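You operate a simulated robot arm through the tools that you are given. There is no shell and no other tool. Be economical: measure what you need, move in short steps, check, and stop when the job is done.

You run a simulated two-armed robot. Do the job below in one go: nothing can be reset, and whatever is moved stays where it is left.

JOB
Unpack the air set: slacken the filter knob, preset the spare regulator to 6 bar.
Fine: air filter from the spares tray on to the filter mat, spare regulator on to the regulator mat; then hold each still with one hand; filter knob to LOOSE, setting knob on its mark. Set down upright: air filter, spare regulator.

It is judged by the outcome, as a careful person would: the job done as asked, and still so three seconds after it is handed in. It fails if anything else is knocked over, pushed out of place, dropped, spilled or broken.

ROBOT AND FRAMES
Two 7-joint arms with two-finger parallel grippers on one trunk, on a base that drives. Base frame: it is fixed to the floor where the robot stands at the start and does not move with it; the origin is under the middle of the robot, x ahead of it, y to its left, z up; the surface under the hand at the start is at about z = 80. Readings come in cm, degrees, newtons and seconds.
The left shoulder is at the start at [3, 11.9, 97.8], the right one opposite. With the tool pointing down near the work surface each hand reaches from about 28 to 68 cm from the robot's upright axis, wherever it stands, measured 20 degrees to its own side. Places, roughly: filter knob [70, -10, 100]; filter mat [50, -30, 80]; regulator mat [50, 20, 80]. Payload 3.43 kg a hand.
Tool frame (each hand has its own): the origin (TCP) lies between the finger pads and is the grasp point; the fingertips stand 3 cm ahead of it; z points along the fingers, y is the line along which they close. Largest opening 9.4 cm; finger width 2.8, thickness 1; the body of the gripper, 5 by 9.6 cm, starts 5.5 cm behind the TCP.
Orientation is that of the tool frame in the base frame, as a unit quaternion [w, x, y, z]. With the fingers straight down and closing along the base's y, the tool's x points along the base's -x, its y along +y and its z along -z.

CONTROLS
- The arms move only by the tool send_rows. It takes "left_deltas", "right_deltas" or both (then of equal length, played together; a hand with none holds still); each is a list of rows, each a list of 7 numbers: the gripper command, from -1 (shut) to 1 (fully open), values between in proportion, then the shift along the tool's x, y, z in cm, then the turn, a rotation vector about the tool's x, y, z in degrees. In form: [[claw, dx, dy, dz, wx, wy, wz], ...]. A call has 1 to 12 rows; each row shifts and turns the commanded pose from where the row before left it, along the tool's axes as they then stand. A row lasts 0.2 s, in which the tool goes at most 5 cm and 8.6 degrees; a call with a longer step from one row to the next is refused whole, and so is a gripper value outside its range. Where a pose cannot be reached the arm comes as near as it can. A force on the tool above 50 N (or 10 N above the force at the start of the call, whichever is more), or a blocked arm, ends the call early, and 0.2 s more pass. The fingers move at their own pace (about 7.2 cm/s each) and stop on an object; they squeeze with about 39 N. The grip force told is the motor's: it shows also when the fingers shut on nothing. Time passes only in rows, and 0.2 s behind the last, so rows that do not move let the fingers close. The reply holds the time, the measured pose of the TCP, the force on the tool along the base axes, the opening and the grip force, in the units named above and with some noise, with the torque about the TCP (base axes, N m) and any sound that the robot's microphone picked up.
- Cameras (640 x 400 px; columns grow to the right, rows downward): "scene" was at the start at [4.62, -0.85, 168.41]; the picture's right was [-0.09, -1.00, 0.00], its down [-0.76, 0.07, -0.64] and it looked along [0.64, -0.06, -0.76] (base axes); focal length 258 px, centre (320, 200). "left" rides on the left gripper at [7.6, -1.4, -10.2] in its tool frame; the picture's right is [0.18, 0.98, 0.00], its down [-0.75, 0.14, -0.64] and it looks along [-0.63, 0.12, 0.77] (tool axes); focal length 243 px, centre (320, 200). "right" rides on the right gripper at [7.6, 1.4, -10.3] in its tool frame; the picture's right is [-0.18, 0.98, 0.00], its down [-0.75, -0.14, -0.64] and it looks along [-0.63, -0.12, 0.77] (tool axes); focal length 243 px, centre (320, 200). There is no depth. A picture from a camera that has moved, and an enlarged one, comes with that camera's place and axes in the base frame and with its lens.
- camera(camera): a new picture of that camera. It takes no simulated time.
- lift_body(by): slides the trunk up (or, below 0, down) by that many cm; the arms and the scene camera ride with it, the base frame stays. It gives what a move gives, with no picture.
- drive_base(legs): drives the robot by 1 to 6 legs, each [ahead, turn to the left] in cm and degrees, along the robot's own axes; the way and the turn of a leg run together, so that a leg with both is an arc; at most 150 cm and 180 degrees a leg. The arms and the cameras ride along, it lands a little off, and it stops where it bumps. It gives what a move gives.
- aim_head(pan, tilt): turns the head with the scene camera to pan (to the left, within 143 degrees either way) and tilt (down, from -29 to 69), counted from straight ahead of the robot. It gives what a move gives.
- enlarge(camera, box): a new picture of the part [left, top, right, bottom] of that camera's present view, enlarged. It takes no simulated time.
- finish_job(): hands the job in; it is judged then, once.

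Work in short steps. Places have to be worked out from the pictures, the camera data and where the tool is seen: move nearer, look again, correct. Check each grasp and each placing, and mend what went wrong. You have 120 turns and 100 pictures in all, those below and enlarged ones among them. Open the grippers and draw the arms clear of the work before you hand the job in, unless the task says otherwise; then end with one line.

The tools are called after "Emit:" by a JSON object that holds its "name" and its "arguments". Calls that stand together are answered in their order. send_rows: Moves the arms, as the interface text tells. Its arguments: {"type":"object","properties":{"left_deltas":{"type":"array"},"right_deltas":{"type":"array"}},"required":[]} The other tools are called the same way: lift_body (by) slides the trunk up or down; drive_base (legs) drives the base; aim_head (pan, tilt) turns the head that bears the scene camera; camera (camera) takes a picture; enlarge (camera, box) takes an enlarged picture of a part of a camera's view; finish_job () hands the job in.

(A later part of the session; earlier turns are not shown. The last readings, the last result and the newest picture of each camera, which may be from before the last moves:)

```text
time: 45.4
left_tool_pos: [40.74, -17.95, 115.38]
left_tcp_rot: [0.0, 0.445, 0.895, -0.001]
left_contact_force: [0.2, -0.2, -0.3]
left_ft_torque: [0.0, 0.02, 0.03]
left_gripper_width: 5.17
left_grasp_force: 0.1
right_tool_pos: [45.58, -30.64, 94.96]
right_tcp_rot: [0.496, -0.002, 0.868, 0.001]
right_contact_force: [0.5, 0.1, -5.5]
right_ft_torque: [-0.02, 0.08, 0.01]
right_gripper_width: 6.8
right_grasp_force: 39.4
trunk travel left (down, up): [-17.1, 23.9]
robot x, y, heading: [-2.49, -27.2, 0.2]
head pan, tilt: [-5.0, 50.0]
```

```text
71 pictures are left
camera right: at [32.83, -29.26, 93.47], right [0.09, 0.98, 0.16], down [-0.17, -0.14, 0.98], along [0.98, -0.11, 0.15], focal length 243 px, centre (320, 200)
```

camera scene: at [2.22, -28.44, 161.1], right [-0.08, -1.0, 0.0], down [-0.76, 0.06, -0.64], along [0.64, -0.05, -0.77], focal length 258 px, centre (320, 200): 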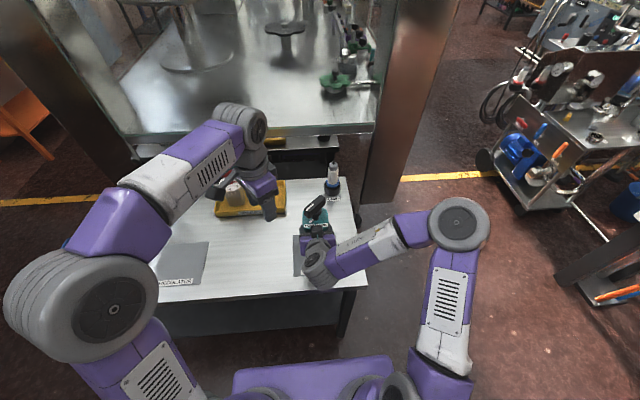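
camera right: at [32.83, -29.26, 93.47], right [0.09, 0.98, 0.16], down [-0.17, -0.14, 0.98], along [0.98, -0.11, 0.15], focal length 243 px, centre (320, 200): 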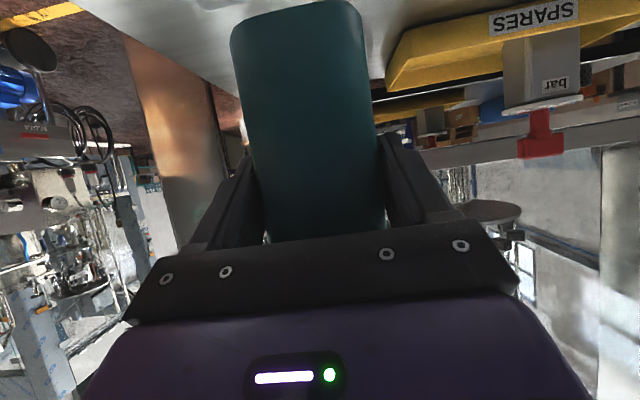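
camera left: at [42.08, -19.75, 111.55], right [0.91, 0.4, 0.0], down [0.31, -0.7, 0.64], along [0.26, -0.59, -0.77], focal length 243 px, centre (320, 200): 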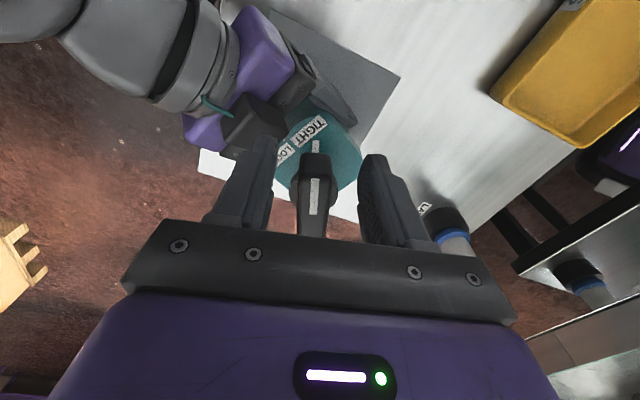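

The grasp is good. I lower 6.6 cm and then feel for contact.

Emit:
{"name": "lift_body", "arguments": {"by": -6.6}}

Emit:
{"name": "send_rows", "arguments": {"right_deltas": [[-1, 0.26, 0, 0.15, 0, 0, 0], [-1, 0.13, 0, 0.08, 0, 0, 0], [-1, 0, 0, 0, 0, 0, 0]]}}

```text
time: 46.4
left_tool_pos: [40.76, -18.04, 108.7]
left_tcp_rot: [0.0, 0.445, 0.895, -0.001]
left_contact_force: [-0.5, -0.9, -0.2]
left_ft_torque: [0.03, 0.0, -0.02]
left_gripper_width: 5.17
left_grasp_force: 0.1
right_tool_pos: [45.57, -30.71, 88.23]
right_tcp_rot: [0.496, -0.002, 0.868, 0.001]
right_contact_force: [0.2, 0.0, -5.6]
right_ft_torque: [0.01, 0.05, 0.03]
right_gripper_width: 6.78
right_grasp_force: 39.3
trunk travel left (down, up): [-10.5, 30.5]
robot x, y, heading: [-2.26, -27.7, 0.1]
head pan, tilt: [-5.0, 50.0]
```

```text
time: 47.2
left_tool_pos: [40.75, -18.1, 108.72]
left_tcp_rot: [0.0, 0.445, 0.896, 0.0]
left_contact_force: [0.4, -0.5, 0.4]
left_ft_torque: [0.01, 0.02, 0.01]
left_gripper_width: 5.16
left_grasp_force: 0.0
right_tool_pos: [45.63, -30.74, 87.87]
right_tcp_rot: [0.496, -0.001, 0.869, 0.001]
right_contact_force: [0.1, -0.8, -3.2]
right_ft_torque: [-0.09, -0.06, -0.01]
right_gripper_width: 6.81
right_grasp_force: 39.1
trunk travel left (down, up): [-10.5, 30.5]
robot x, y, heading: [-2.14, -27.66, 0.4]
head pan, tilt: [-5.0, 50.0]
```

Light contact now. I press down slightly and look at the knob.

Emit:
{"name": "send_rows", "arguments": {"right_deltas": [[-1, 0.13, 0, 0.08, 0, 0, 0], [-1, 0, 0, 0, 0, 0, 0]]}}

Emit:
{"name": "enlarge", "arguments": {"camera": "scene", "box": [260, 160, 380, 235]}}

Emit:
{"name": "camera", "arguments": {"camera": "left"}}

```text
time: 47.8
left_tool_pos: [40.56, -18.05, 108.61]
left_tcp_rot: [0.0, 0.445, 0.896, 0.0]
left_contact_force: [0.1, -0.7, -0.2]
left_ft_torque: [0.02, 0.01, -0.02]
left_gripper_width: 5.16
left_grasp_force: 0.0
right_tool_pos: [45.52, -30.78, 88.04]
right_tcp_rot: [0.497, -0.002, 0.868, 0.002]
right_contact_force: [-1.1, -2.2, 12.1]
right_ft_torque: [-0.49, 0.46, 0.0]
right_gripper_width: 6.83
right_grasp_force: 38.9
trunk travel left (down, up): [-10.5, 30.5]
robot x, y, heading: [-2.44, -27.38, 0.3]
head pan, tilt: [-5.0, 50.0]
```

```text
5.33 times, centred on (320, 198) of scene
camera zoom: at [2.07, -28.45, 154.51], right [-0.08, -1.0, 0.0], down [-0.76, 0.06, -0.64], along [0.64, -0.05, -0.77], focal length 1377 px, centre (320, 213)
```

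zoom: 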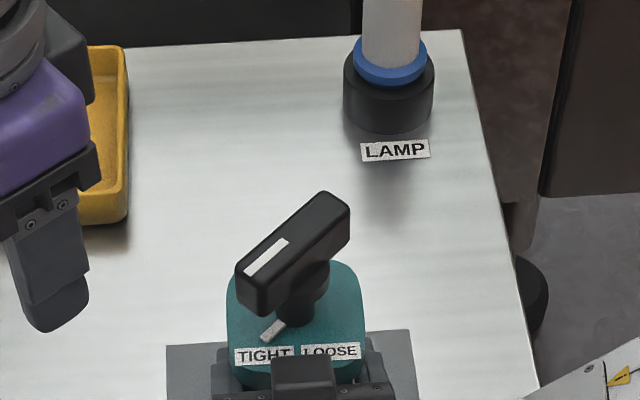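

```text
69 pictures are left
camera left: at [34.69, -12.87, 119.06], right [0.67, 0.74, 0.0], down [0.57, -0.52, 0.64], along [0.48, -0.43, -0.77], focal length 243 px, centre (320, 200)
```

left: 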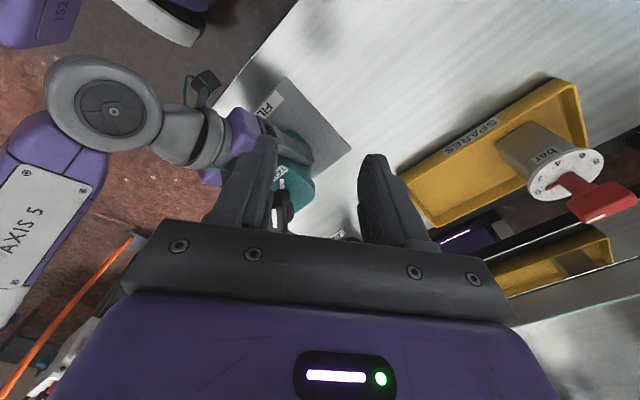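

The knob axis is about [45.7, -30.8] and the handle lies at 138°, pointing to TIGHT. I bring the left hand over it, aligned, with the jaws slightly narrower.

Emit:
{"name": "send_rows", "arguments": {"left_deltas": [[-0.1, -2.65, -0.73, 0, 0, 0, 0], [-0.1, -2.65, -0.73, 0, 0, 0, 0], [-0.1, -2.65, -0.73, 0, 0, 0, 0], [-0.1, -2.65, -0.73, 0, 0, 0, 0], [-0.1, -2.65, -0.73, 0, 0, 0, 0], [-0.1, 0, 0, 0, 0, 0, -5.5], [-0.1, 0, 0, 0, 0, 0, -5.5], [-0.1, 0, 0, 0, 0, 0, 0]]}}

Emit:
{"name": "camera", "arguments": {"camera": "left"}}

Emit:
{"name": "enlarge", "arguments": {"camera": "scene", "box": [260, 160, 380, 235]}}

```text
time: 49.6
left_tool_pos: [45.55, -30.94, 108.64]
left_tcp_rot: [0.0, 0.357, 0.934, -0.001]
left_contact_force: [-0.3, 0.7, 0.0]
left_ft_torque: [-0.01, -0.03, 0.03]
left_gripper_width: 4.22
left_grasp_force: 0.1
right_tool_pos: [45.47, -30.71, 87.88]
right_tcp_rot: [0.497, 0.0, 0.868, 0.0]
right_contact_force: [5.4, -0.7, 26.6]
right_ft_torque: [0.22, -0.05, -0.13]
right_gripper_width: 6.81
right_grasp_force: 38.7
trunk travel left (down, up): [-10.5, 30.5]
robot x, y, heading: [-2.86, -27.92, 0.2]
head pan, tilt: [-5.0, 50.0]
```

```text
68 pictures are left
camera left: at [38.86, -26.82, 119.07], right [0.52, 0.86, 0.0], down [0.66, -0.4, 0.64], along [0.55, -0.33, -0.77], focal length 243 px, centre (320, 200)
```

left: 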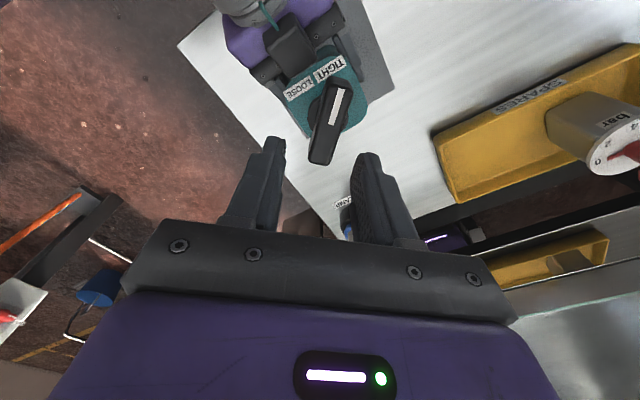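

```text
5.33 times, centred on (320, 198) of scene
camera zoom: at [2.05, -28.45, 154.5], right [-0.08, -1.0, 0.0], down [-0.76, 0.06, -0.64], along [0.64, -0.05, -0.77], focal length 1377 px, centre (320, 213)
```

zoom: 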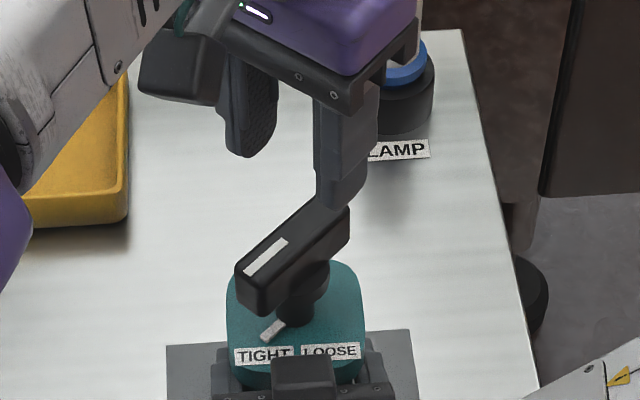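

The handle is aligned. I shift 0.4 cm, ease the right hand up by 0.2 cm because it presses with 27 N, and lower the left hand over the handle.

Emit:
{"name": "send_rows", "arguments": {"left_deltas": [[-0.1, 0, 0.4, 1, 0, 0, 0], [-0.1, 0, 0, 2, 0, 0, 0], [-0.1, 0, 0, 2, 0, 0, 0], [-0.1, 0, 0, 2, 0, 0, 0], [-0.1, 0, 0, 0, 0, 0, 0]], "right_deltas": [[-1, -0.17, 0, -0.1, 0, 0, 0], [-1, 0, 0, 0, 0, 0, 0], [-1, 0, 0, 0, 0, 0, 0], [-1, 0, 0, 0, 0, 0, 0], [-1, 0, 0, 0, 0, 0, 0]]}}

Emit:
{"name": "camera", "arguments": {"camera": "left"}}

Emit:
{"name": "enlarge", "arguments": {"camera": "scene", "box": [260, 160, 380, 235]}}

```text
time: 50.8
left_tool_pos: [46.03, -30.52, 101.65]
left_tcp_rot: [0.0, 0.357, 0.934, 0.001]
left_contact_force: [0.3, -1.0, -0.1]
left_ft_torque: [0.01, -0.02, 0.01]
left_gripper_width: 4.24
left_grasp_force: 0.1
right_tool_pos: [45.52, -30.69, 87.83]
right_tcp_rot: [0.496, -0.003, 0.869, 0.002]
right_contact_force: [4.1, 0.6, 10.3]
right_ft_torque: [-0.02, -0.65, 0.12]
right_gripper_width: 6.83
right_grasp_force: 38.7
trunk travel left (down, up): [-10.5, 30.5]
robot x, y, heading: [-2.71, -28.03, 0.2]
head pan, tilt: [-5.0, 50.0]
```

```text
66 pictures are left
camera left: at [39.21, -26.44, 111.91], right [0.52, 0.86, 0.0], down [0.66, -0.4, 0.64], along [0.55, -0.33, -0.77], focal length 243 px, centre (320, 200)
```

left: 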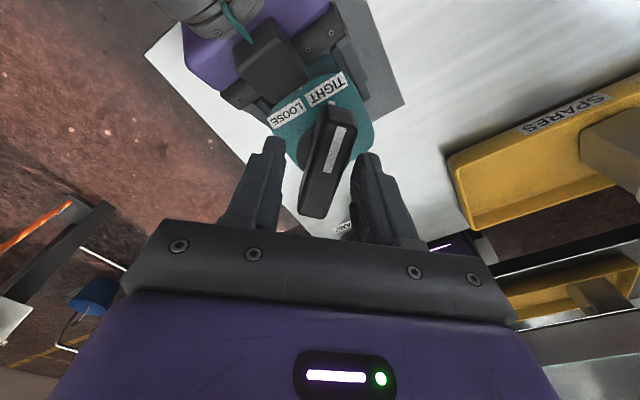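

```text
5.33 times, centred on (320, 198) of scene
camera zoom: at [2.15, -28.43, 154.49], right [-0.08, -1.0, 0.0], down [-0.76, 0.06, -0.64], along [0.64, -0.05, -0.77], focal length 1377 px, centre (320, 213)
```

zoom: 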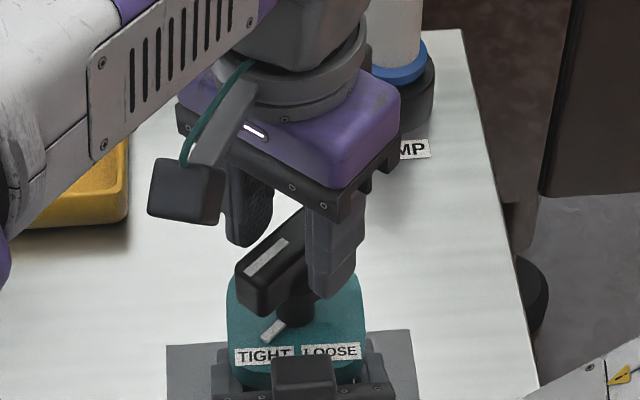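

The handle is between the fingers. I lower 2.6 cm more and close.

Emit:
{"name": "send_rows", "arguments": {"left_deltas": [[-0.1, 0, 0, 1.3, 0, 0, 0], [-0.1, 0, 0, 1.3, 0, 0, 0], [-0.4, 0, 0, 0, 0, 0, 0], [-0.7, 0, 0, 0, 0, 0, 0], [-1, 0, 0, 0, 0, 0, 0], [-1, 0, 0, 0, 0, 0, 0]]}}

Emit:
{"name": "camera", "arguments": {"camera": "left"}}

```text
time: 52.2
left_tool_pos: [46.07, -30.41, 99.11]
left_tcp_rot: [0.002, 0.356, 0.934, 0.001]
left_contact_force: [13.4, 15.3, 5.0]
left_ft_torque: [0.46, 0.04, 0.16]
left_gripper_width: 2.6
left_grasp_force: 39.2
right_tool_pos: [45.39, -30.72, 87.88]
right_tcp_rot: [0.496, -0.001, 0.868, 0.0]
right_contact_force: [-16.4, -12.6, 9.5]
right_ft_torque: [0.72, -0.97, -0.27]
right_gripper_width: 6.81
right_grasp_force: 38.7
trunk travel left (down, up): [-10.5, 30.5]
robot x, y, heading: [-2.41, -27.61, 0.2]
head pan, tilt: [-5.0, 50.0]
```

```text
64 pictures are left
camera left: at [39.18, -26.34, 109.46], right [0.52, 0.86, 0.0], down [0.65, -0.4, 0.64], along [0.55, -0.33, -0.77], focal length 243 px, centre (320, 200)
```

left: 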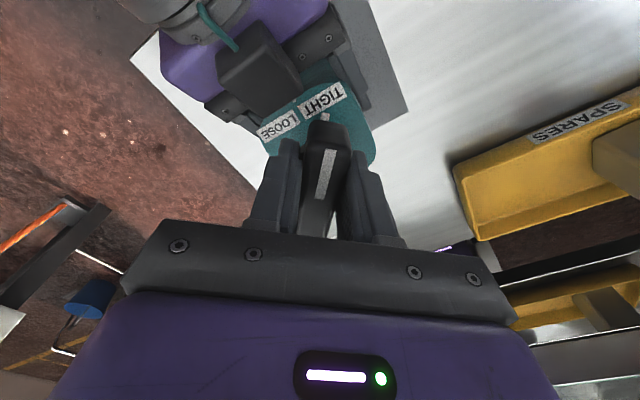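

Gripped at 2.6 cm with a sideways load of about 20 N. I shift 0.3 cm along tool y to relieve it, then start turning counter-clockwise.

Emit:
{"name": "send_rows", "arguments": {"left_deltas": [[-1, 0, 0.3, 0, 0, 0, 0], [-1, 0, 0, 0, 0, 0, 0], [-1, 0, 0, 0, 0, 0, -5], [-1, 0, 0, 0, 0, 0, -5], [-1, 0, 0, 0, 0, 0, 0]]}}

```text
time: 53.4
left_tool_pos: [46.1, -30.42, 99.01]
left_tcp_rot: [-0.001, 0.275, 0.962, 0.0]
left_contact_force: [-7.9, 3.9, 11.5]
left_ft_torque: [0.27, 0.57, 0.0]
left_gripper_width: 2.61
left_grasp_force: 39.3
right_tool_pos: [45.54, -30.69, 87.8]
right_tcp_rot: [0.496, -0.002, 0.868, 0.0]
right_contact_force: [3.4, -8.6, -2.0]
right_ft_torque: [-0.55, 0.9, -0.14]
right_gripper_width: 6.8
right_grasp_force: 38.7
trunk travel left (down, up): [-10.5, 30.5]
robot x, y, heading: [-2.69, -27.48, 0.4]
head pan, tilt: [-5.0, 50.0]
```

It turns easily. I continue 35°.

Emit:
{"name": "send_rows", "arguments": {"left_deltas": [[-1, 0, 0, 0, 0, 0, -5], [-1, 0, 0, 0, 0, 0, -5], [-1, 0, 0, 0, 0, 0, -5], [-1, 0, 0, 0, 0, 0, -5], [-1, 0, 0, 0, 0, 0, -5], [-1, 0, 0, 0, 0, 0, -5], [-1, 0, 0, 0, 0, 0, -5], [-1, 0, 0, 0, 0, 0, 0]]}}

Emit:
{"name": "enlarge", "arguments": {"camera": "scene", "box": [260, 160, 380, 235]}}

Emit:
{"name": "camera", "arguments": {"camera": "left"}}

```text
time: 55.2
left_tool_pos: [46.1, -30.44, 99.26]
left_tcp_rot: [0.001, -0.028, 1.0, -0.002]
left_contact_force: [-17.2, -13.2, 20.3]
left_ft_torque: [-0.15, 0.59, -0.1]
left_gripper_width: 2.6
left_grasp_force: 39.3
right_tool_pos: [45.58, -30.63, 87.97]
right_tcp_rot: [0.496, -0.003, 0.868, 0.002]
right_contact_force: [22.0, 14.0, -12.0]
right_ft_torque: [-0.77, 0.67, 0.11]
right_gripper_width: 6.77
right_grasp_force: 38.8
trunk travel left (down, up): [-10.5, 30.5]
robot x, y, heading: [-2.58, -27.94, 0.3]
head pan, tilt: [-5.0, 50.0]
```

```text
5.33 times, centred on (320, 198) of scene
camera zoom: at [2.19, -28.42, 154.5], right [-0.08, -1.0, 0.0], down [-0.76, 0.06, -0.64], along [0.64, -0.05, -0.77], focal length 1377 px, centre (320, 213)
```

zoom: 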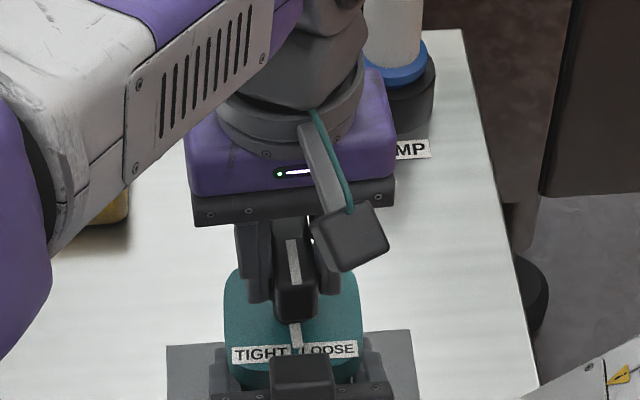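

```text
62 pictures are left
camera left: at [38.49, -32.28, 109.47], right [-0.24, 0.97, 0.0], down [0.74, 0.18, 0.64], along [0.62, 0.15, -0.77], focal length 243 px, centre (320, 200)
```

left: 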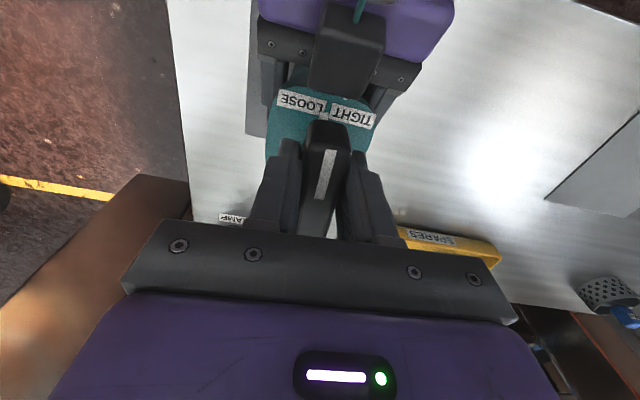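

The handle now points straight to the front, midway. I relieve the side load a little and turn another 38°.

Emit:
{"name": "send_rows", "arguments": {"left_deltas": [[-1, 0.2, -0.15, -0.15, 0, 0, 0], [-1, 0, 0, 0, 0, 0, -5], [-1, 0, 0, 0, 0, 0, -5], [-1, 0, 0, 0, 0, 0, -5], [-1, 0, 0, 0, 0, 0, -5], [-1, 0, 0, 0, 0, 0, -5], [-1, 0, 0, 0, 0, 0, -5], [-1, 0, 0, 0, 0, 0, -4], [-1, 0, 0, 0, 0, 0, -4], [-1, 0, 0, 0, 0, 0, 0]]}}

Emit:
{"name": "enlarge", "arguments": {"camera": "scene", "box": [260, 160, 380, 235]}}

Emit:
{"name": "camera", "arguments": {"camera": "left"}}

```text
time: 57.4
left_tool_pos: [45.98, -30.58, 99.25]
left_tcp_rot: [0.001, -0.352, 0.936, -0.001]
left_contact_force: [7.8, -19.9, 1.3]
left_ft_torque: [-0.53, 0.12, -0.19]
left_gripper_width: 2.61
left_grasp_force: 39.5
right_tool_pos: [45.41, -30.46, 88.0]
right_tcp_rot: [0.497, -0.002, 0.868, 0.002]
right_contact_force: [-10.6, 22.4, 5.6]
right_ft_torque: [-1.24, -0.58, 0.31]
right_gripper_width: 6.81
right_grasp_force: 39.4
trunk travel left (down, up): [-10.5, 30.5]
robot x, y, heading: [-2.66, -27.92, 0.2]
head pan, tilt: [-5.0, 50.0]
```

```text
5.33 times, centred on (320, 198) of scene
camera zoom: at [2.13, -28.41, 154.5], right [-0.08, -1.0, 0.0], down [-0.76, 0.06, -0.64], along [0.64, -0.05, -0.77], focal length 1377 px, centre (320, 213)
```

zoom: 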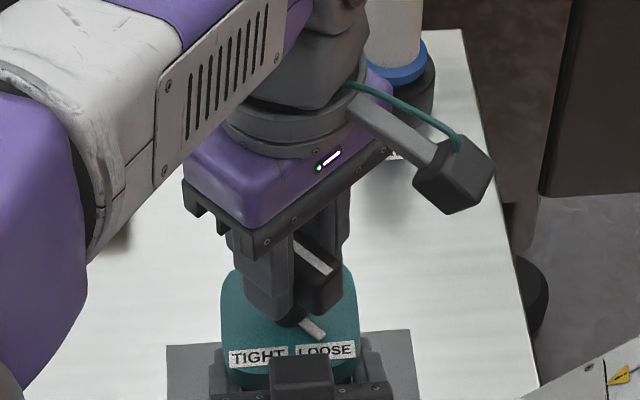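

```text
60 pictures are left
camera left: at [41.05, -36.6, 109.6], right [-0.79, 0.62, 0.0], down [0.47, 0.6, 0.64], along [0.4, 0.5, -0.77], focal length 243 px, centre (320, 200)
```

left: 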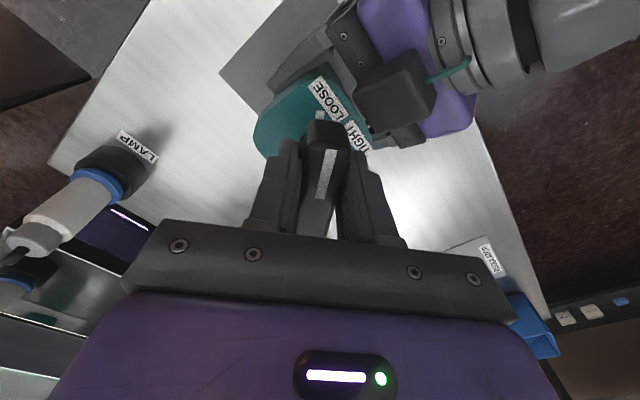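

The pointer sits on LOOSE, mirror-symmetric to where it started. I relieve the side load, open narrowly and rise.

Emit:
{"name": "send_rows", "arguments": {"left_deltas": [[-1, 0.09, -0.25, 0, 0, 0, 0], [-1, 0, 0, 0, 0, 0, 0], [-0.3, 0, 0, 0, 0, 0, 0], [-0.1, 0, 0, 0, 0, 0, 0], [-0.1, 0, 0, -1.5, 0, 0, 0], [-0.1, 0, 0, -2.5, 0, 0, 0], [-0.1, 0, 0, -2.5, 0, 0, 0], [-0.1, 0, 0, -2.5, 0, 0, 0]]}}

Emit:
{"name": "enlarge", "arguments": {"camera": "scene", "box": [260, 160, 380, 235]}}

Emit:
{"name": "camera", "arguments": {"camera": "left"}}

```text
time: 59.2
left_tool_pos: [46.09, -30.74, 108.28]
left_tcp_rot: [0.0, -0.352, 0.936, 0.0]
left_contact_force: [-0.1, -0.4, -0.5]
left_ft_torque: [-0.03, 0.01, 0.01]
left_gripper_width: 4.23
left_grasp_force: 0.2
right_tool_pos: [45.53, -30.73, 87.98]
right_tcp_rot: [0.496, -0.001, 0.868, 0.001]
right_contact_force: [1.5, -5.1, 9.8]
right_ft_torque: [0.01, 0.04, 0.01]
right_gripper_width: 6.77
right_grasp_force: 38.8
trunk travel left (down, up): [-10.5, 30.5]
robot x, y, heading: [-2.39, -27.63, 0.1]
head pan, tilt: [-5.0, 50.0]
```

```text
5.33 times, centred on (320, 198) of scene
camera zoom: at [2.14, -28.5, 154.49], right [-0.08, -1.0, 0.0], down [-0.76, 0.06, -0.64], along [0.64, -0.05, -0.77], focal length 1377 px, centre (320, 213)
```

zoom: 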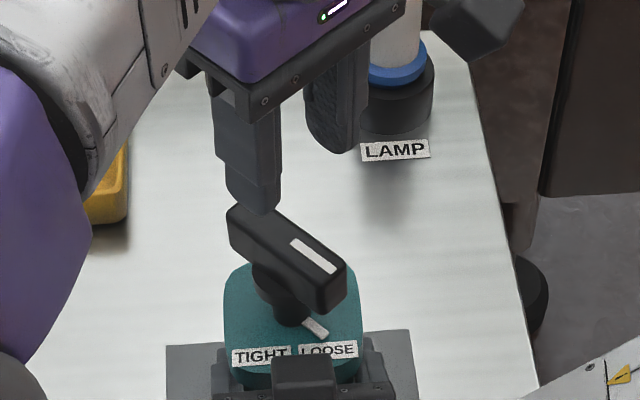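

```text
58 pictures are left
camera left: at [41.13, -36.86, 118.56], right [-0.79, 0.62, 0.0], down [0.47, 0.6, 0.64], along [0.4, 0.51, -0.77], focal length 243 px, centre (320, 200)
```

left: 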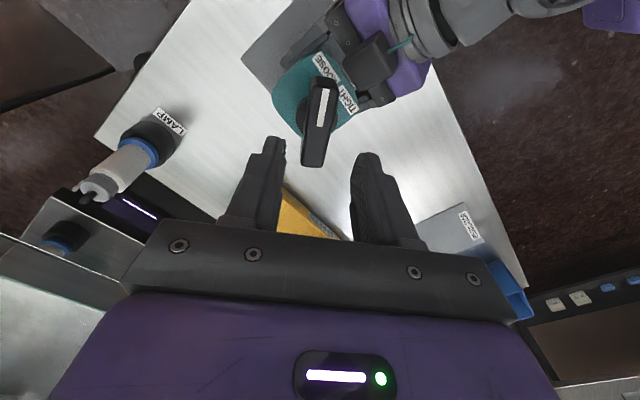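

LOOSE is set cleanly. I move the left hand up and away, and release the filter with the right hand, backing straight out.

Emit:
{"name": "send_rows", "arguments": {"left_deltas": [[-0.1, 0, 0, -2, 0, 0, 8.2], [-0.1, 0, 0, -2, 0, 0, 8.2], [-0.1, 0, 0, -2, 0, 0, 8.2], [-0.1, 0, 0, -2, 0, 0, 8.2], [-0.1, 0, 0, 0, 0, 0, 8.2], [0.5, 0, 4, 0, 0, 0, 0], [1, 0, 4, 0, 0, 0, 0], [1, 0, 4, 0, 0, 0, 0], [1, 0, 4, 0, 0, 0, 0], [1, 0, 0, 0, 0, 0, 0]]}}

Emit:
{"name": "send_rows", "arguments": {"right_deltas": [[-0.3, 0, 0, 0, 0, 0, 0], [0.5, 0, 0, 0, 0, 0, 0], [1, 0, 0, 0, 0, 0, 0], [1, 0, 0, 0, 0, 0, 0], [1, 0.5, 0, -0.87, 0, 0, 0], [1, 0.75, 0, -1.3, 0, 0, 0], [1, 0.75, 0, -1.3, 0, 0, 0], [1, 0.75, 0, -1.3, 0, 0, 0], [1, 0.75, 0, -1.3, 0, 0, 0], [1, 0, 0, 0, 0, 0, 0]]}}

Emit:
{"name": "camera", "arguments": {"camera": "scene"}}

Emit:
{"name": "camera", "arguments": {"camera": "right"}}

```text
time: 61.4
left_tool_pos: [45.77, -14.6, 115.86]
left_tcp_rot: [0.0, -0.001, 1.0, 0.0]
left_contact_force: [-0.7, -0.2, -0.1]
left_ft_torque: [0.01, 0.03, 0.03]
left_gripper_width: 9.39
left_grasp_force: 0.0
left hand out of reach, approached as far as the arm can: row 4
right_tool_pos: [45.5, -30.71, 87.98]
right_tcp_rot: [0.495, -0.001, 0.869, 0.001]
right_contact_force: [-0.1, -4.0, 7.1]
right_ft_torque: [0.1, 0.19, 0.06]
right_gripper_width: 6.78
right_grasp_force: 39.0
trunk travel left (down, up): [-10.5, 30.5]
robot x, y, heading: [-2.42, -27.53, 0.1]
head pan, tilt: [-5.0, 50.0]
```

```text
time: 63.6
left_tool_pos: [45.79, -14.57, 115.85]
left_tcp_rot: [0.0, -0.002, 1.0, 0.0]
left_contact_force: [-0.2, 0.6, 0.5]
left_ft_torque: [-0.03, -0.03, 0.01]
left_gripper_width: 9.39
left_grasp_force: 0.1
right_tool_pos: [38.46, -30.67, 88.07]
right_tcp_rot: [0.495, -0.002, 0.869, 0.001]
right_contact_force: [-0.6, 0.1, -0.3]
right_ft_torque: [0.0, 0.01, 0.02]
right_gripper_width: 9.42
right_grasp_force: 0.0
trunk travel left (down, up): [-10.5, 30.5]
robot x, y, heading: [-2.66, -27.78, 0.3]
head pan, tilt: [-5.0, 50.0]
```

```text
57 pictures are left
camera scene: at [2.21, -28.45, 154.49], right [-0.08, -1.0, 0.0], down [-0.76, 0.06, -0.64], along [0.64, -0.05, -0.77], focal length 258 px, centre (320, 200)
```

scene: 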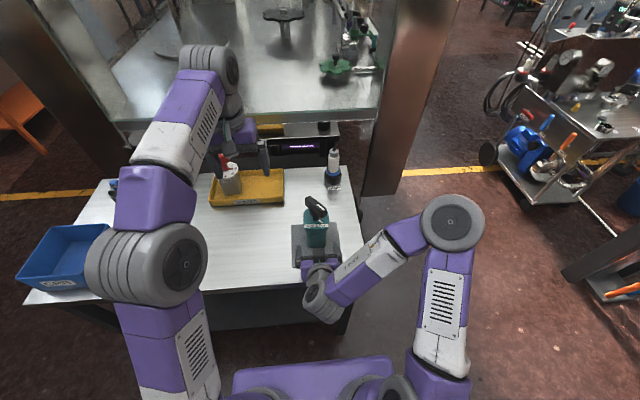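

```text
56 pictures are left
camera right: at [25.8, -29.26, 86.57], right [0.09, 0.98, 0.16], down [-0.17, -0.14, 0.98], along [0.98, -0.11, 0.15], focal length 243 px, centre (320, 200)
```

right: 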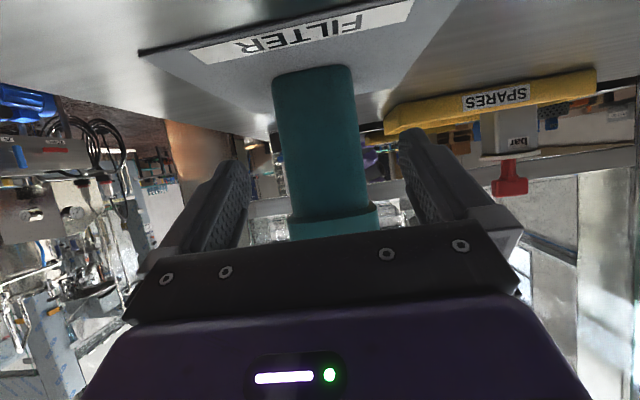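

The filter stands upright on its mat. I back off, raise the trunk, and drive over so that I face the tray for a left-hand pick of the regulator.

Emit:
{"name": "drive_base", "arguments": {"legs": [[-25, 0]]}}

Emit:
{"name": "lift_body", "arguments": {"by": 14}}

Emit:
{"name": "drive_base", "arguments": {"legs": [[0, 90], [13, 0], [0, -90]]}}

Emit:
{"name": "camera", "arguments": {"camera": "scene"}}

```text
time: 65.4
left_tool_pos: [20.92, -14.66, 115.91]
left_tcp_rot: [0.0, -0.002, 1.0, 0.0]
left_contact_force: [0.1, -0.2, 0.5]
left_ft_torque: [0.0, -0.02, -0.03]
left_gripper_width: 9.41
left_grasp_force: 0.1
right_tool_pos: [13.73, -30.74, 88.06]
right_tcp_rot: [0.496, -0.002, 0.868, 0.001]
right_contact_force: [-0.5, -0.8, 0.7]
right_ft_torque: [0.0, 0.0, -0.03]
right_gripper_width: 9.38
right_grasp_force: 0.1
trunk travel left (down, up): [-10.5, 30.5]
robot x, y, heading: [-27.37, -27.85, 0.2]
head pan, tilt: [-5.0, 50.0]
```

```text
time: 67.1
left_tool_pos: [20.86, -14.59, 129.71]
left_tcp_rot: [0.0, -0.003, 1.0, 0.0]
left_contact_force: [0.4, -0.2, -0.3]
left_ft_torque: [-0.01, 0.02, 0.0]
left_gripper_width: 9.4
left_grasp_force: 0.0
right_tool_pos: [13.68, -30.61, 101.97]
right_tcp_rot: [0.495, -0.002, 0.869, 0.002]
right_contact_force: [0.5, 0.5, -0.2]
right_ft_torque: [0.02, -0.02, -0.01]
right_gripper_width: 9.4
right_grasp_force: 0.0
trunk travel left (down, up): [-24.5, 16.5]
robot x, y, heading: [-27.2, -28.1, 0.4]
head pan, tilt: [-5.0, 50.0]
```

```text
time: 76.0
left_tool_pos: [20.93, -1.81, 129.76]
left_tcp_rot: [0.0, 0.0, 1.0, 0.0]
left_contact_force: [-0.1, -0.8, -0.3]
left_ft_torque: [-0.01, 0.01, 0.0]
left_gripper_width: 9.37
left_grasp_force: 0.1
right_tool_pos: [13.64, -17.84, 102.11]
right_tcp_rot: [0.496, 0.0, 0.869, 0.0]
right_contact_force: [-0.5, -0.4, 0.3]
right_ft_torque: [-0.01, 0.0, 0.01]
right_gripper_width: 9.4
right_grasp_force: 0.2
trunk travel left (down, up): [-24.5, 16.5]
robot x, y, heading: [-27.34, -15.14, 0.1]
head pan, tilt: [-5.0, 50.0]
```

```text
55 pictures are left
camera scene: at [-22.69, -15.56, 168.49], right [-0.09, -1.0, 0.0], down [-0.76, 0.07, -0.64], along [0.64, -0.06, -0.77], focal length 258 px, centre (320, 200)
```

scene: 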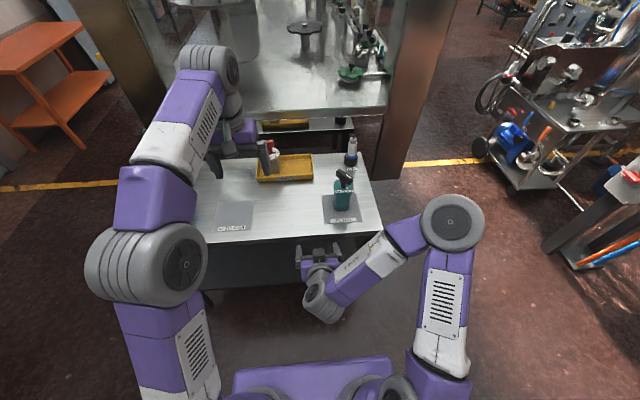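

I raise the right hand out of the way and pitch the left hand forward, while still standing off.

Emit:
{"name": "send_rows", "arguments": {"right_deltas": [[1, -3, -1.8, -1.75, 0, 0, 0], [1, -3, -1.8, -1.75, 0, 0, 0], [1, -3, -1.8, -1.75, 0, 0, 0], [1, -3, -1.8, -1.75, 0, 0, 0], [1, -3, -1.8, -1.75, 0, 0, 0], [1, -3, -1.8, -1.75, 0, 0, 0], [1, -3, -1.8, -1.75, 0, 0, 0], [1, -3, -1.8, -1.75, 0, 0, 0], [1, 0, 0, 0, 0, 0, 0]], "left_deltas": [[1, 0, 0, 0, 0, -8.5, 0], [1, 0, 0, 0, 0, -8.5, 0], [1, 0, 0, 0, 0, -8.5, 0], [1, 0, 0, 0, 0, -8.5, 0], [1, 0, 0, 0, 0, -8.5, 0], [1, 0, 0, 0, 0, -8.5, 0], [1, 0, 0, 0, 0, -8.5, 0], [1, 0, 0, 0, 0, 0, 0], [1, 0, 0, 0, 0, 0, 0]]}}

Emit:
{"name": "send_rows", "arguments": {"right_deltas": [[1, 0, 0, 0, 0, 8.5, 0], [1, 0, 0, 0, 0, 8.5, 0], [1, 0, 0, 0, 0, 8.5, 0], [1, 0, 0, 0, 0, 8.5, 0], [1, 0, 0, 0, 0, 8.5, 0], [1, 0, 0, 0, 0, 8.5, 0], [1, 0, 0, 0, 0, 8.5, 0], [1, 0, 0, 0, 0, 0, 0]]}}

Emit:
{"name": "camera", "arguments": {"camera": "scene"}}

```text
time: 78.0
left_tool_pos: [20.9, -1.77, 129.83]
left_tcp_rot: [0.497, 0.0, 0.868, 0.0]
left_contact_force: [0.1, 0.1, -0.1]
left_ft_torque: [0.01, -0.03, 0.0]
left_gripper_width: 9.4
left_grasp_force: 0.0
right_tool_pos: [14.52, -31.8, 129.93]
right_tcp_rot: [0.496, 0.0, 0.868, 0.001]
right_contact_force: [0.1, 0.2, -0.8]
right_ft_torque: [0.0, 0.0, -0.01]
right_gripper_width: 9.4
right_grasp_force: 0.1
right hand out of reach, approached as far as the arm can: row 1
trunk travel left (down, up): [-24.5, 16.5]
robot x, y, heading: [-27.52, -14.6, 0.0]
head pan, tilt: [-5.0, 50.0]
```

```text
time: 79.8
left_tool_pos: [20.86, -1.83, 129.95]
left_tcp_rot: [0.497, 0.0, 0.868, 0.0]
left_contact_force: [0.0, 0.0, 1.3]
left_ft_torque: [0.02, -0.01, -0.04]
left_gripper_width: 9.39
left_grasp_force: 0.1
right_tool_pos: [14.43, -31.97, 129.85]
right_tcp_rot: [-0.002, -0.001, 1.0, 0.0]
right_contact_force: [0.4, -0.7, 0.1]
right_ft_torque: [-0.02, 0.0, 0.0]
right_gripper_width: 9.4
right_grasp_force: 0.0
trunk travel left (down, up): [-24.5, 16.5]
robot x, y, heading: [-27.4, -14.36, 0.1]
head pan, tilt: [-5.0, 50.0]
```

```text
54 pictures are left
camera scene: at [-22.79, -15.56, 168.49], right [-0.09, -1.0, 0.0], down [-0.76, 0.07, -0.64], along [0.64, -0.06, -0.77], focal length 258 px, centre (320, 200)
```

scene: 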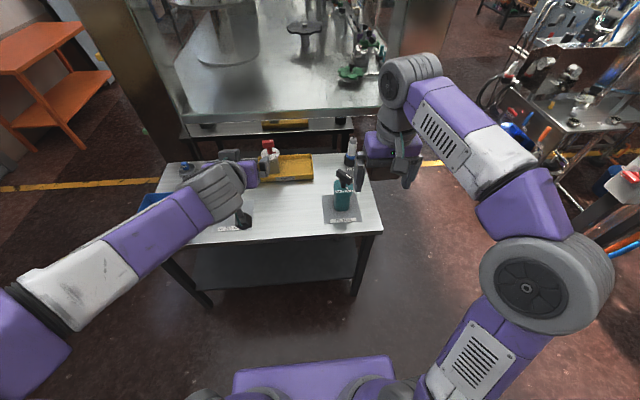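

Both arms are set. I drive forward 30 cm with the left hand still high, then lower it partway.

Emit:
{"name": "drive_base", "arguments": {"legs": [[30, 0]]}}

Emit:
{"name": "send_rows", "arguments": {"left_deltas": [[1, 3, 0.3, 1.73, 0, 0, 0], [1, 3, 0.3, 1.73, 0, 0, 0], [1, 3, 0.3, 1.73, 0, 0, 0], [1, 3, 0.3, 1.73, 0, 0, 0], [1, 3, 0.3, 1.73, 0, 0, 0], [1, 3, 0, 1.73, 0, 0, 0], [1, 3, 0, 1.73, 0, 0, 0], [1, 0, 0, 0, 0, 0, 0]]}}

Emit:
{"name": "camera", "arguments": {"camera": "scene"}}

Emit:
{"name": "camera", "arguments": {"camera": "left"}}

```text
time: 81.9
left_tool_pos: [50.9, -1.94, 129.73]
left_tcp_rot: [0.496, 0.003, 0.869, -0.001]
left_contact_force: [0.4, 0.3, -0.4]
left_ft_torque: [-0.02, 0.02, -0.03]
left_gripper_width: 9.39
left_grasp_force: 0.0
right_tool_pos: [44.29, -32.2, 129.86]
right_tcp_rot: [-0.001, 0.002, 1.0, 0.0]
right_contact_force: [1.2, -0.3, -0.3]
right_ft_torque: [0.02, -0.01, 0.01]
right_gripper_width: 9.38
right_grasp_force: 0.0
trunk travel left (down, up): [-24.5, 16.5]
robot x, y, heading: [2.8, -15.11, -0.1]
head pan, tilt: [-5.0, 50.0]
```

```text
time: 83.7
left_tool_pos: [50.65, -0.72, 105.48]
left_tcp_rot: [0.497, 0.001, 0.868, -0.001]
left_contact_force: [0.7, -0.6, 0.0]
left_ft_torque: [-0.02, 0.01, -0.05]
left_gripper_width: 9.42
left_grasp_force: 0.1
right_tool_pos: [44.15, -32.17, 129.96]
right_tcp_rot: [0.001, 0.001, 1.0, 0.0]
right_contact_force: [0.2, -0.5, 0.0]
right_ft_torque: [0.0, 0.0, -0.03]
right_gripper_width: 9.42
right_grasp_force: 0.0
trunk travel left (down, up): [-24.5, 16.5]
robot x, y, heading: [2.77, -15.0, -0.3]
head pan, tilt: [-5.0, 50.0]
```

```text
53 pictures are left
camera scene: at [7.12, -15.63, 168.5], right [-0.09, -1.0, 0.0], down [-0.76, 0.07, -0.64], along [0.64, -0.06, -0.77], focal length 258 px, centre (320, 200)
```

scene: 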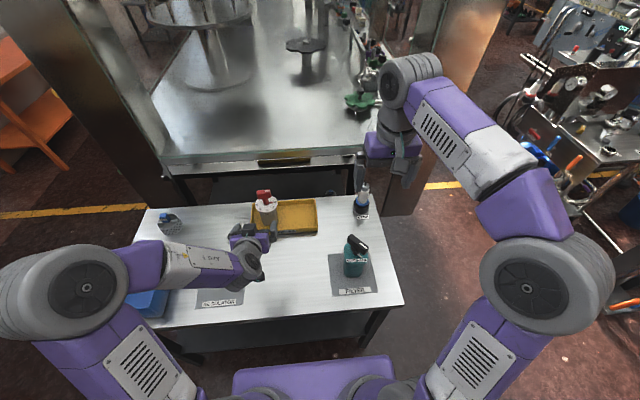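

```text
52 pictures are left
camera left: at [37.73, -2.04, 104.23], right [-0.09, 0.98, -0.16], down [-0.17, 0.14, 0.97], along [0.98, 0.11, 0.16], focal length 243 px, centre (320, 200)
```

left: 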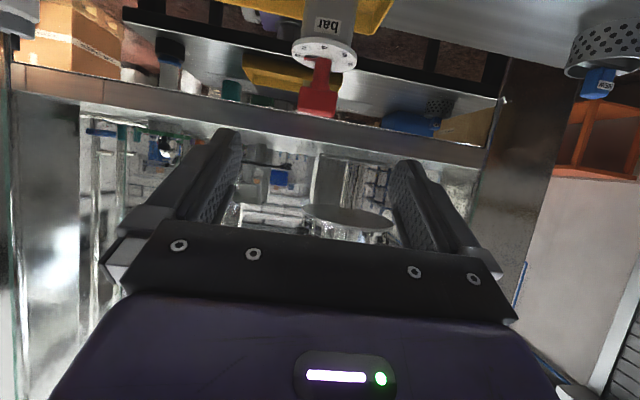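

By triangulation the elbow rides about 20 cm above the hand, so it will clear the bin. The regulator axis is at y≈-0.6. I drive 3 cm ahead, lower the trunk 9, then bring the hand down to z≈86 in front of the tray.

Emit:
{"name": "drive_base", "arguments": {"legs": [[3, 0]]}}

Emit:
{"name": "lift_body", "arguments": {"by": -9}}

Emit:
{"name": "send_rows", "arguments": {"left_deltas": [[1, 1.5, 0, 2, 0, 0, 0], [1, 1.5, 0, 2, 0, 0, 0], [1, 1.5, 0, 2, 0, 0, 0], [1, 1.5, 0, 2, 0, 0, 0], [1, 0, 0, 0, 0, 0, 0]]}}

Emit:
{"name": "camera", "arguments": {"camera": "scene"}}

Emit:
{"name": "camera", "arguments": {"camera": "left"}}

```text
time: 84.5
left_tool_pos: [53.63, -0.67, 105.57]
left_tcp_rot: [0.497, 0.002, 0.868, -0.002]
left_contact_force: [0.9, -0.3, -0.5]
left_ft_torque: [0.02, 0.02, 0.0]
left_gripper_width: 9.39
left_grasp_force: 0.0
right_tool_pos: [47.28, -32.15, 129.96]
right_tcp_rot: [-0.001, 0.001, 1.0, 0.001]
right_contact_force: [0.3, -0.1, 0.0]
right_ft_torque: [-0.01, 0.09, 0.0]
right_gripper_width: 9.43
right_grasp_force: 0.0
trunk travel left (down, up): [-24.5, 16.5]
robot x, y, heading: [5.33, -14.75, -0.2]
head pan, tilt: [-5.0, 50.0]
```

```text
time: 85.7
left_tool_pos: [53.65, -0.56, 96.46]
left_tcp_rot: [0.496, 0.003, 0.868, -0.001]
left_contact_force: [0.6, 0.8, -0.8]
left_ft_torque: [0.01, 0.0, 0.02]
left_gripper_width: 9.39
left_grasp_force: 0.0
right_tool_pos: [47.09, -32.26, 120.97]
right_tcp_rot: [-0.001, 0.003, 1.0, 0.0]
right_contact_force: [0.2, 0.5, 0.2]
right_ft_torque: [0.03, -0.01, 0.06]
right_gripper_width: 9.42
right_grasp_force: 0.1
trunk travel left (down, up): [-15.5, 25.5]
robot x, y, heading: [5.61, -14.84, -0.0]
head pan, tilt: [-5.0, 50.0]
```

```text
time: 86.9
left_tool_pos: [57.43, -0.76, 87.23]
left_tcp_rot: [0.497, 0.003, 0.868, -0.002]
left_contact_force: [0.4, -0.1, -0.7]
left_ft_torque: [0.0, 0.01, -0.01]
left_gripper_width: 9.38
left_grasp_force: 0.0
right_tool_pos: [47.26, -32.25, 120.85]
right_tcp_rot: [0.0, 0.002, 1.0, 0.0]
right_contact_force: [0.6, 0.9, 0.1]
right_ft_torque: [-0.03, 0.01, 0.01]
right_gripper_width: 9.43
right_grasp_force: 0.1
trunk travel left (down, up): [-15.5, 25.5]
robot x, y, heading: [5.57, -14.86, -0.1]
head pan, tilt: [-5.0, 50.0]
```

```text
51 pictures are left
camera scene: at [10.11, -15.65, 159.49], right [-0.09, -1.0, 0.0], down [-0.76, 0.07, -0.64], along [0.64, -0.06, -0.77], focal length 258 px, centre (320, 200)
```

scene: 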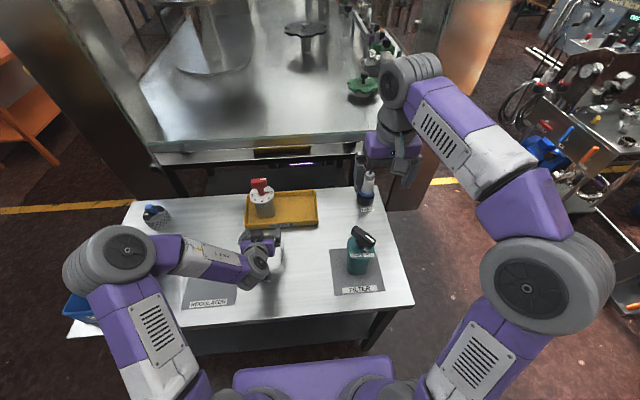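

```text
50 pictures are left
camera left: at [44.59, -2.1, 86.01], right [-0.09, 0.98, -0.16], down [-0.17, 0.14, 0.97], along [0.98, 0.11, 0.16], focal length 243 px, centre (320, 200)
```

left: 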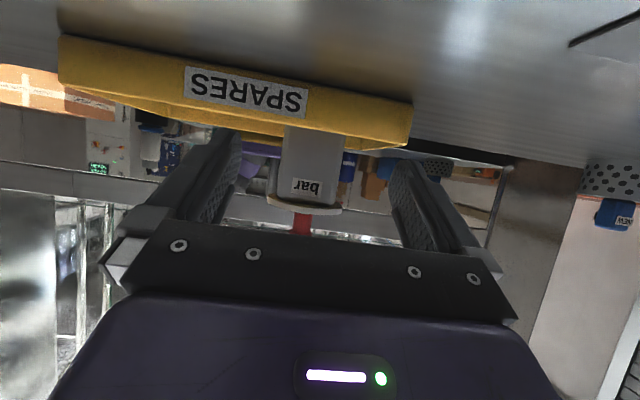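

The body is centred between the fingers at y≈-0.6; the dial underside is at z≈90 and the tray rim at 83.5. I advance at z≈87 in two stages.

Emit:
{"name": "send_rows", "arguments": {"left_deltas": [[1, -1.1, 0.03, 1.9, 0, 0, 0], [1, -1.1, 0.03, 1.9, 0, 0, 0], [1, -1.1, 0.03, 1.9, 0, 0, 0], [1, -1.1, 0.03, 1.9, 0, 0, 0], [1, 0, 0, 0, 0, 0, 0]]}}

Emit:
{"name": "camera", "arguments": {"camera": "left"}}

Emit:
{"name": "enlarge", "arguments": {"camera": "scene", "box": [200, 160, 340, 250]}}

```text
time: 88.1
left_tool_pos: [66.14, -0.64, 87.19]
left_tcp_rot: [0.496, 0.002, 0.868, -0.001]
left_contact_force: [0.0, -0.2, -1.6]
left_ft_torque: [0.03, -0.01, 0.0]
left_gripper_width: 9.38
left_grasp_force: 0.1
right_tool_pos: [47.22, -32.18, 120.86]
right_tcp_rot: [0.0, 0.003, 1.0, 0.001]
right_contact_force: [-0.2, -0.8, -0.2]
right_ft_torque: [0.01, 0.01, 0.0]
right_gripper_width: 9.41
right_grasp_force: 0.1
trunk travel left (down, up): [-15.5, 25.5]
robot x, y, heading: [5.4, -14.76, -0.1]
head pan, tilt: [-5.0, 50.0]
```

```text
49 pictures are left
camera left: at [53.36, -2.0, 85.92], right [-0.09, 0.98, -0.16], down [-0.17, 0.14, 0.98], along [0.98, 0.11, 0.15], focal length 243 px, centre (320, 200)
```

left: 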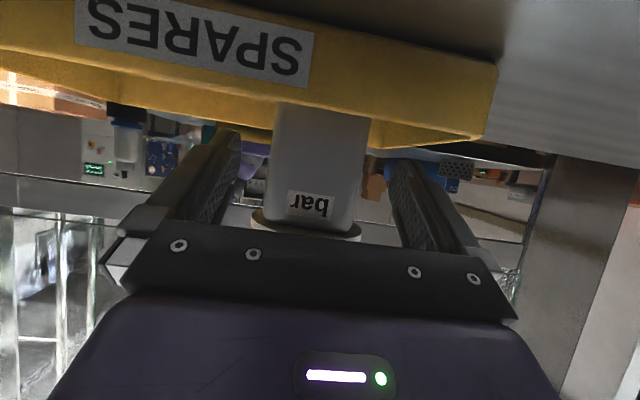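

```text
4.44 times, centred on (270, 205) of scene
camera zoom: at [10.12, -15.62, 159.49], right [-0.09, -1.0, 0.0], down [-0.76, 0.07, -0.64], along [0.64, -0.06, -0.77], focal length 1148 px, centre (542, 178)
```

zoom: 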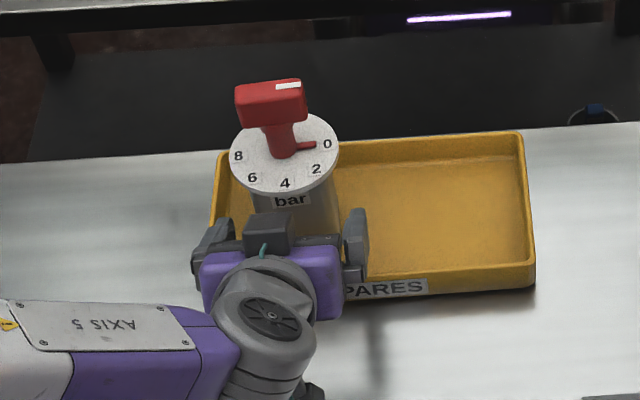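

Still clear. I advance the last 4.4 cm and lower 0.4 cm.

Emit:
{"name": "send_rows", "arguments": {"left_deltas": [[1, -0.6, 0, 1.05, 0, 0, 0], [1, -0.6, 0, 1.05, 0, 0, 0], [1, -0.55, 0, 0.95, 0, 0, 0], [1, -0.1, 0, 0.95, 0, 0, 0], [1, 0, 0, 0, 0, 0, 0]]}}

Emit:
{"name": "camera", "arguments": {"camera": "left"}}

Emit:
{"name": "enlarge", "arguments": {"camera": "scene", "box": [200, 160, 340, 250]}}

```text
time: 89.3
left_tool_pos: [70.61, -0.61, 86.64]
left_tcp_rot: [0.496, 0.001, 0.868, 0.0]
left_contact_force: [0.8, -0.4, 0.1]
left_ft_torque: [-0.01, 0.01, -0.03]
left_gripper_width: 9.4
left_grasp_force: 0.0
right_tool_pos: [47.17, -32.1, 120.86]
right_tcp_rot: [-0.001, 0.002, 1.0, 0.0]
right_contact_force: [-0.3, -0.1, -0.1]
right_ft_torque: [-0.02, 0.01, 0.04]
right_gripper_width: 9.41
right_grasp_force: 0.1
trunk travel left (down, up): [-15.5, 25.5]
robot x, y, heading: [5.53, -14.76, -0.4]
head pan, tilt: [-5.0, 50.0]
```

```text
47 pictures are left
camera left: at [57.76, -2.03, 85.47], right [-0.09, 0.98, -0.16], down [-0.17, 0.14, 0.98], along [0.98, 0.11, 0.15], focal length 243 px, centre (320, 200)
```

left: 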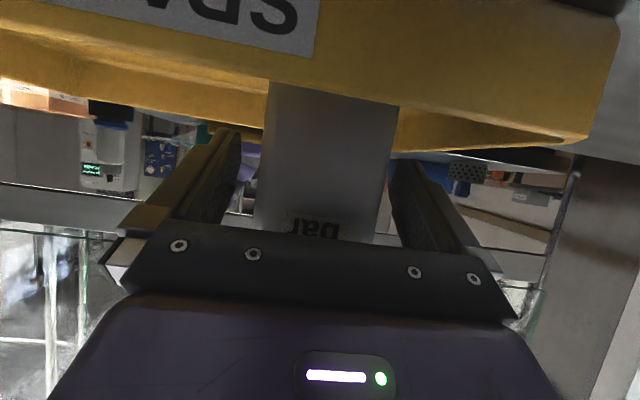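

```text
4.44 times, centred on (270, 205) of scene
camera zoom: at [10.13, -15.62, 159.49], right [-0.09, -1.0, 0.0], down [-0.76, 0.07, -0.64], along [0.64, -0.06, -0.77], focal length 1148 px, centre (542, 178)
```

zoom: 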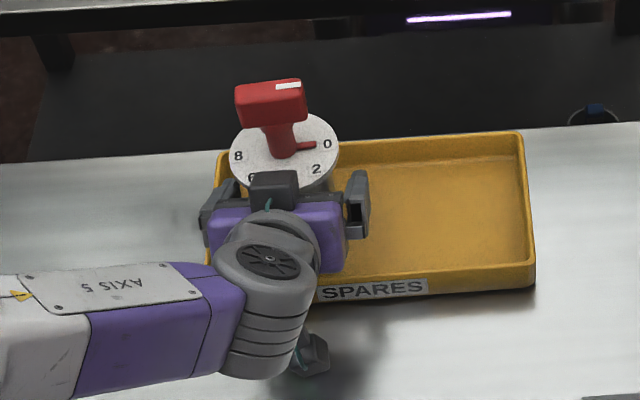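

Positioned without contact. I close.

Emit:
{"name": "send_rows", "arguments": {"left_deltas": [[0.3, 0, 0, 0, 0, 0, 0], [-1, 0, 0, 0, 0, 0, 0], [-1, 0, 0, 0, 0, 0, 0], [-1, 0, 0, 0, 0, 0, 0], [-1, 0, 0, 0, 0, 0, 0]]}}

Emit:
{"name": "lift_body", "arguments": {"by": 2}}

Emit:
{"name": "enlarge", "arguments": {"camera": "scene", "box": [200, 160, 340, 250]}}

```text
time: 90.5
left_tool_pos: [70.55, -0.51, 86.77]
left_tcp_rot: [0.496, 0.002, 0.868, -0.001]
left_contact_force: [-0.1, 0.0, 0.0]
left_ft_torque: [0.02, 0.03, 0.09]
left_gripper_width: 6.77
left_grasp_force: 39.3
right_tool_pos: [47.16, -32.19, 120.87]
right_tcp_rot: [-0.002, 0.001, 1.0, 0.0]
right_contact_force: [0.5, -0.4, 0.0]
right_ft_torque: [-0.01, 0.0, 0.0]
right_gripper_width: 9.42
right_grasp_force: 0.1
trunk travel left (down, up): [-15.5, 25.5]
robot x, y, heading: [5.56, -14.8, -0.2]
head pan, tilt: [-5.0, 50.0]
```

```text
time: 91.2
left_tool_pos: [70.67, -0.7, 88.57]
left_tcp_rot: [0.495, 0.002, 0.869, -0.001]
left_contact_force: [0.9, -1.0, -6.9]
left_ft_torque: [-0.02, 0.11, 0.02]
left_gripper_width: 6.69
left_grasp_force: 38.8
right_tool_pos: [47.24, -32.27, 122.84]
right_tcp_rot: [-0.001, 0.002, 1.0, 0.0]
right_contact_force: [-0.3, 0.7, -0.2]
right_ft_torque: [0.0, 0.0, -0.01]
right_gripper_width: 9.37
right_grasp_force: 0.0
trunk travel left (down, up): [-17.5, 23.5]
robot x, y, heading: [5.48, -14.65, -0.2]
head pan, tilt: [-5.0, 50.0]
```

```text
4.44 times, centred on (270, 205) of scene
camera zoom: at [10.27, -15.6, 161.48], right [-0.09, -1.0, 0.0], down [-0.76, 0.07, -0.64], along [0.64, -0.06, -0.77], focal length 1148 px, centre (542, 178)
```

zoom: 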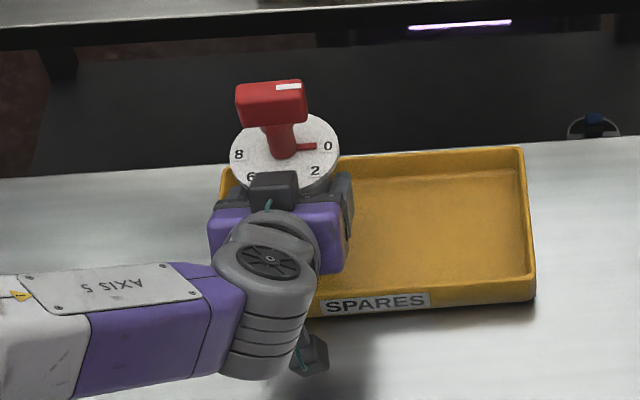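

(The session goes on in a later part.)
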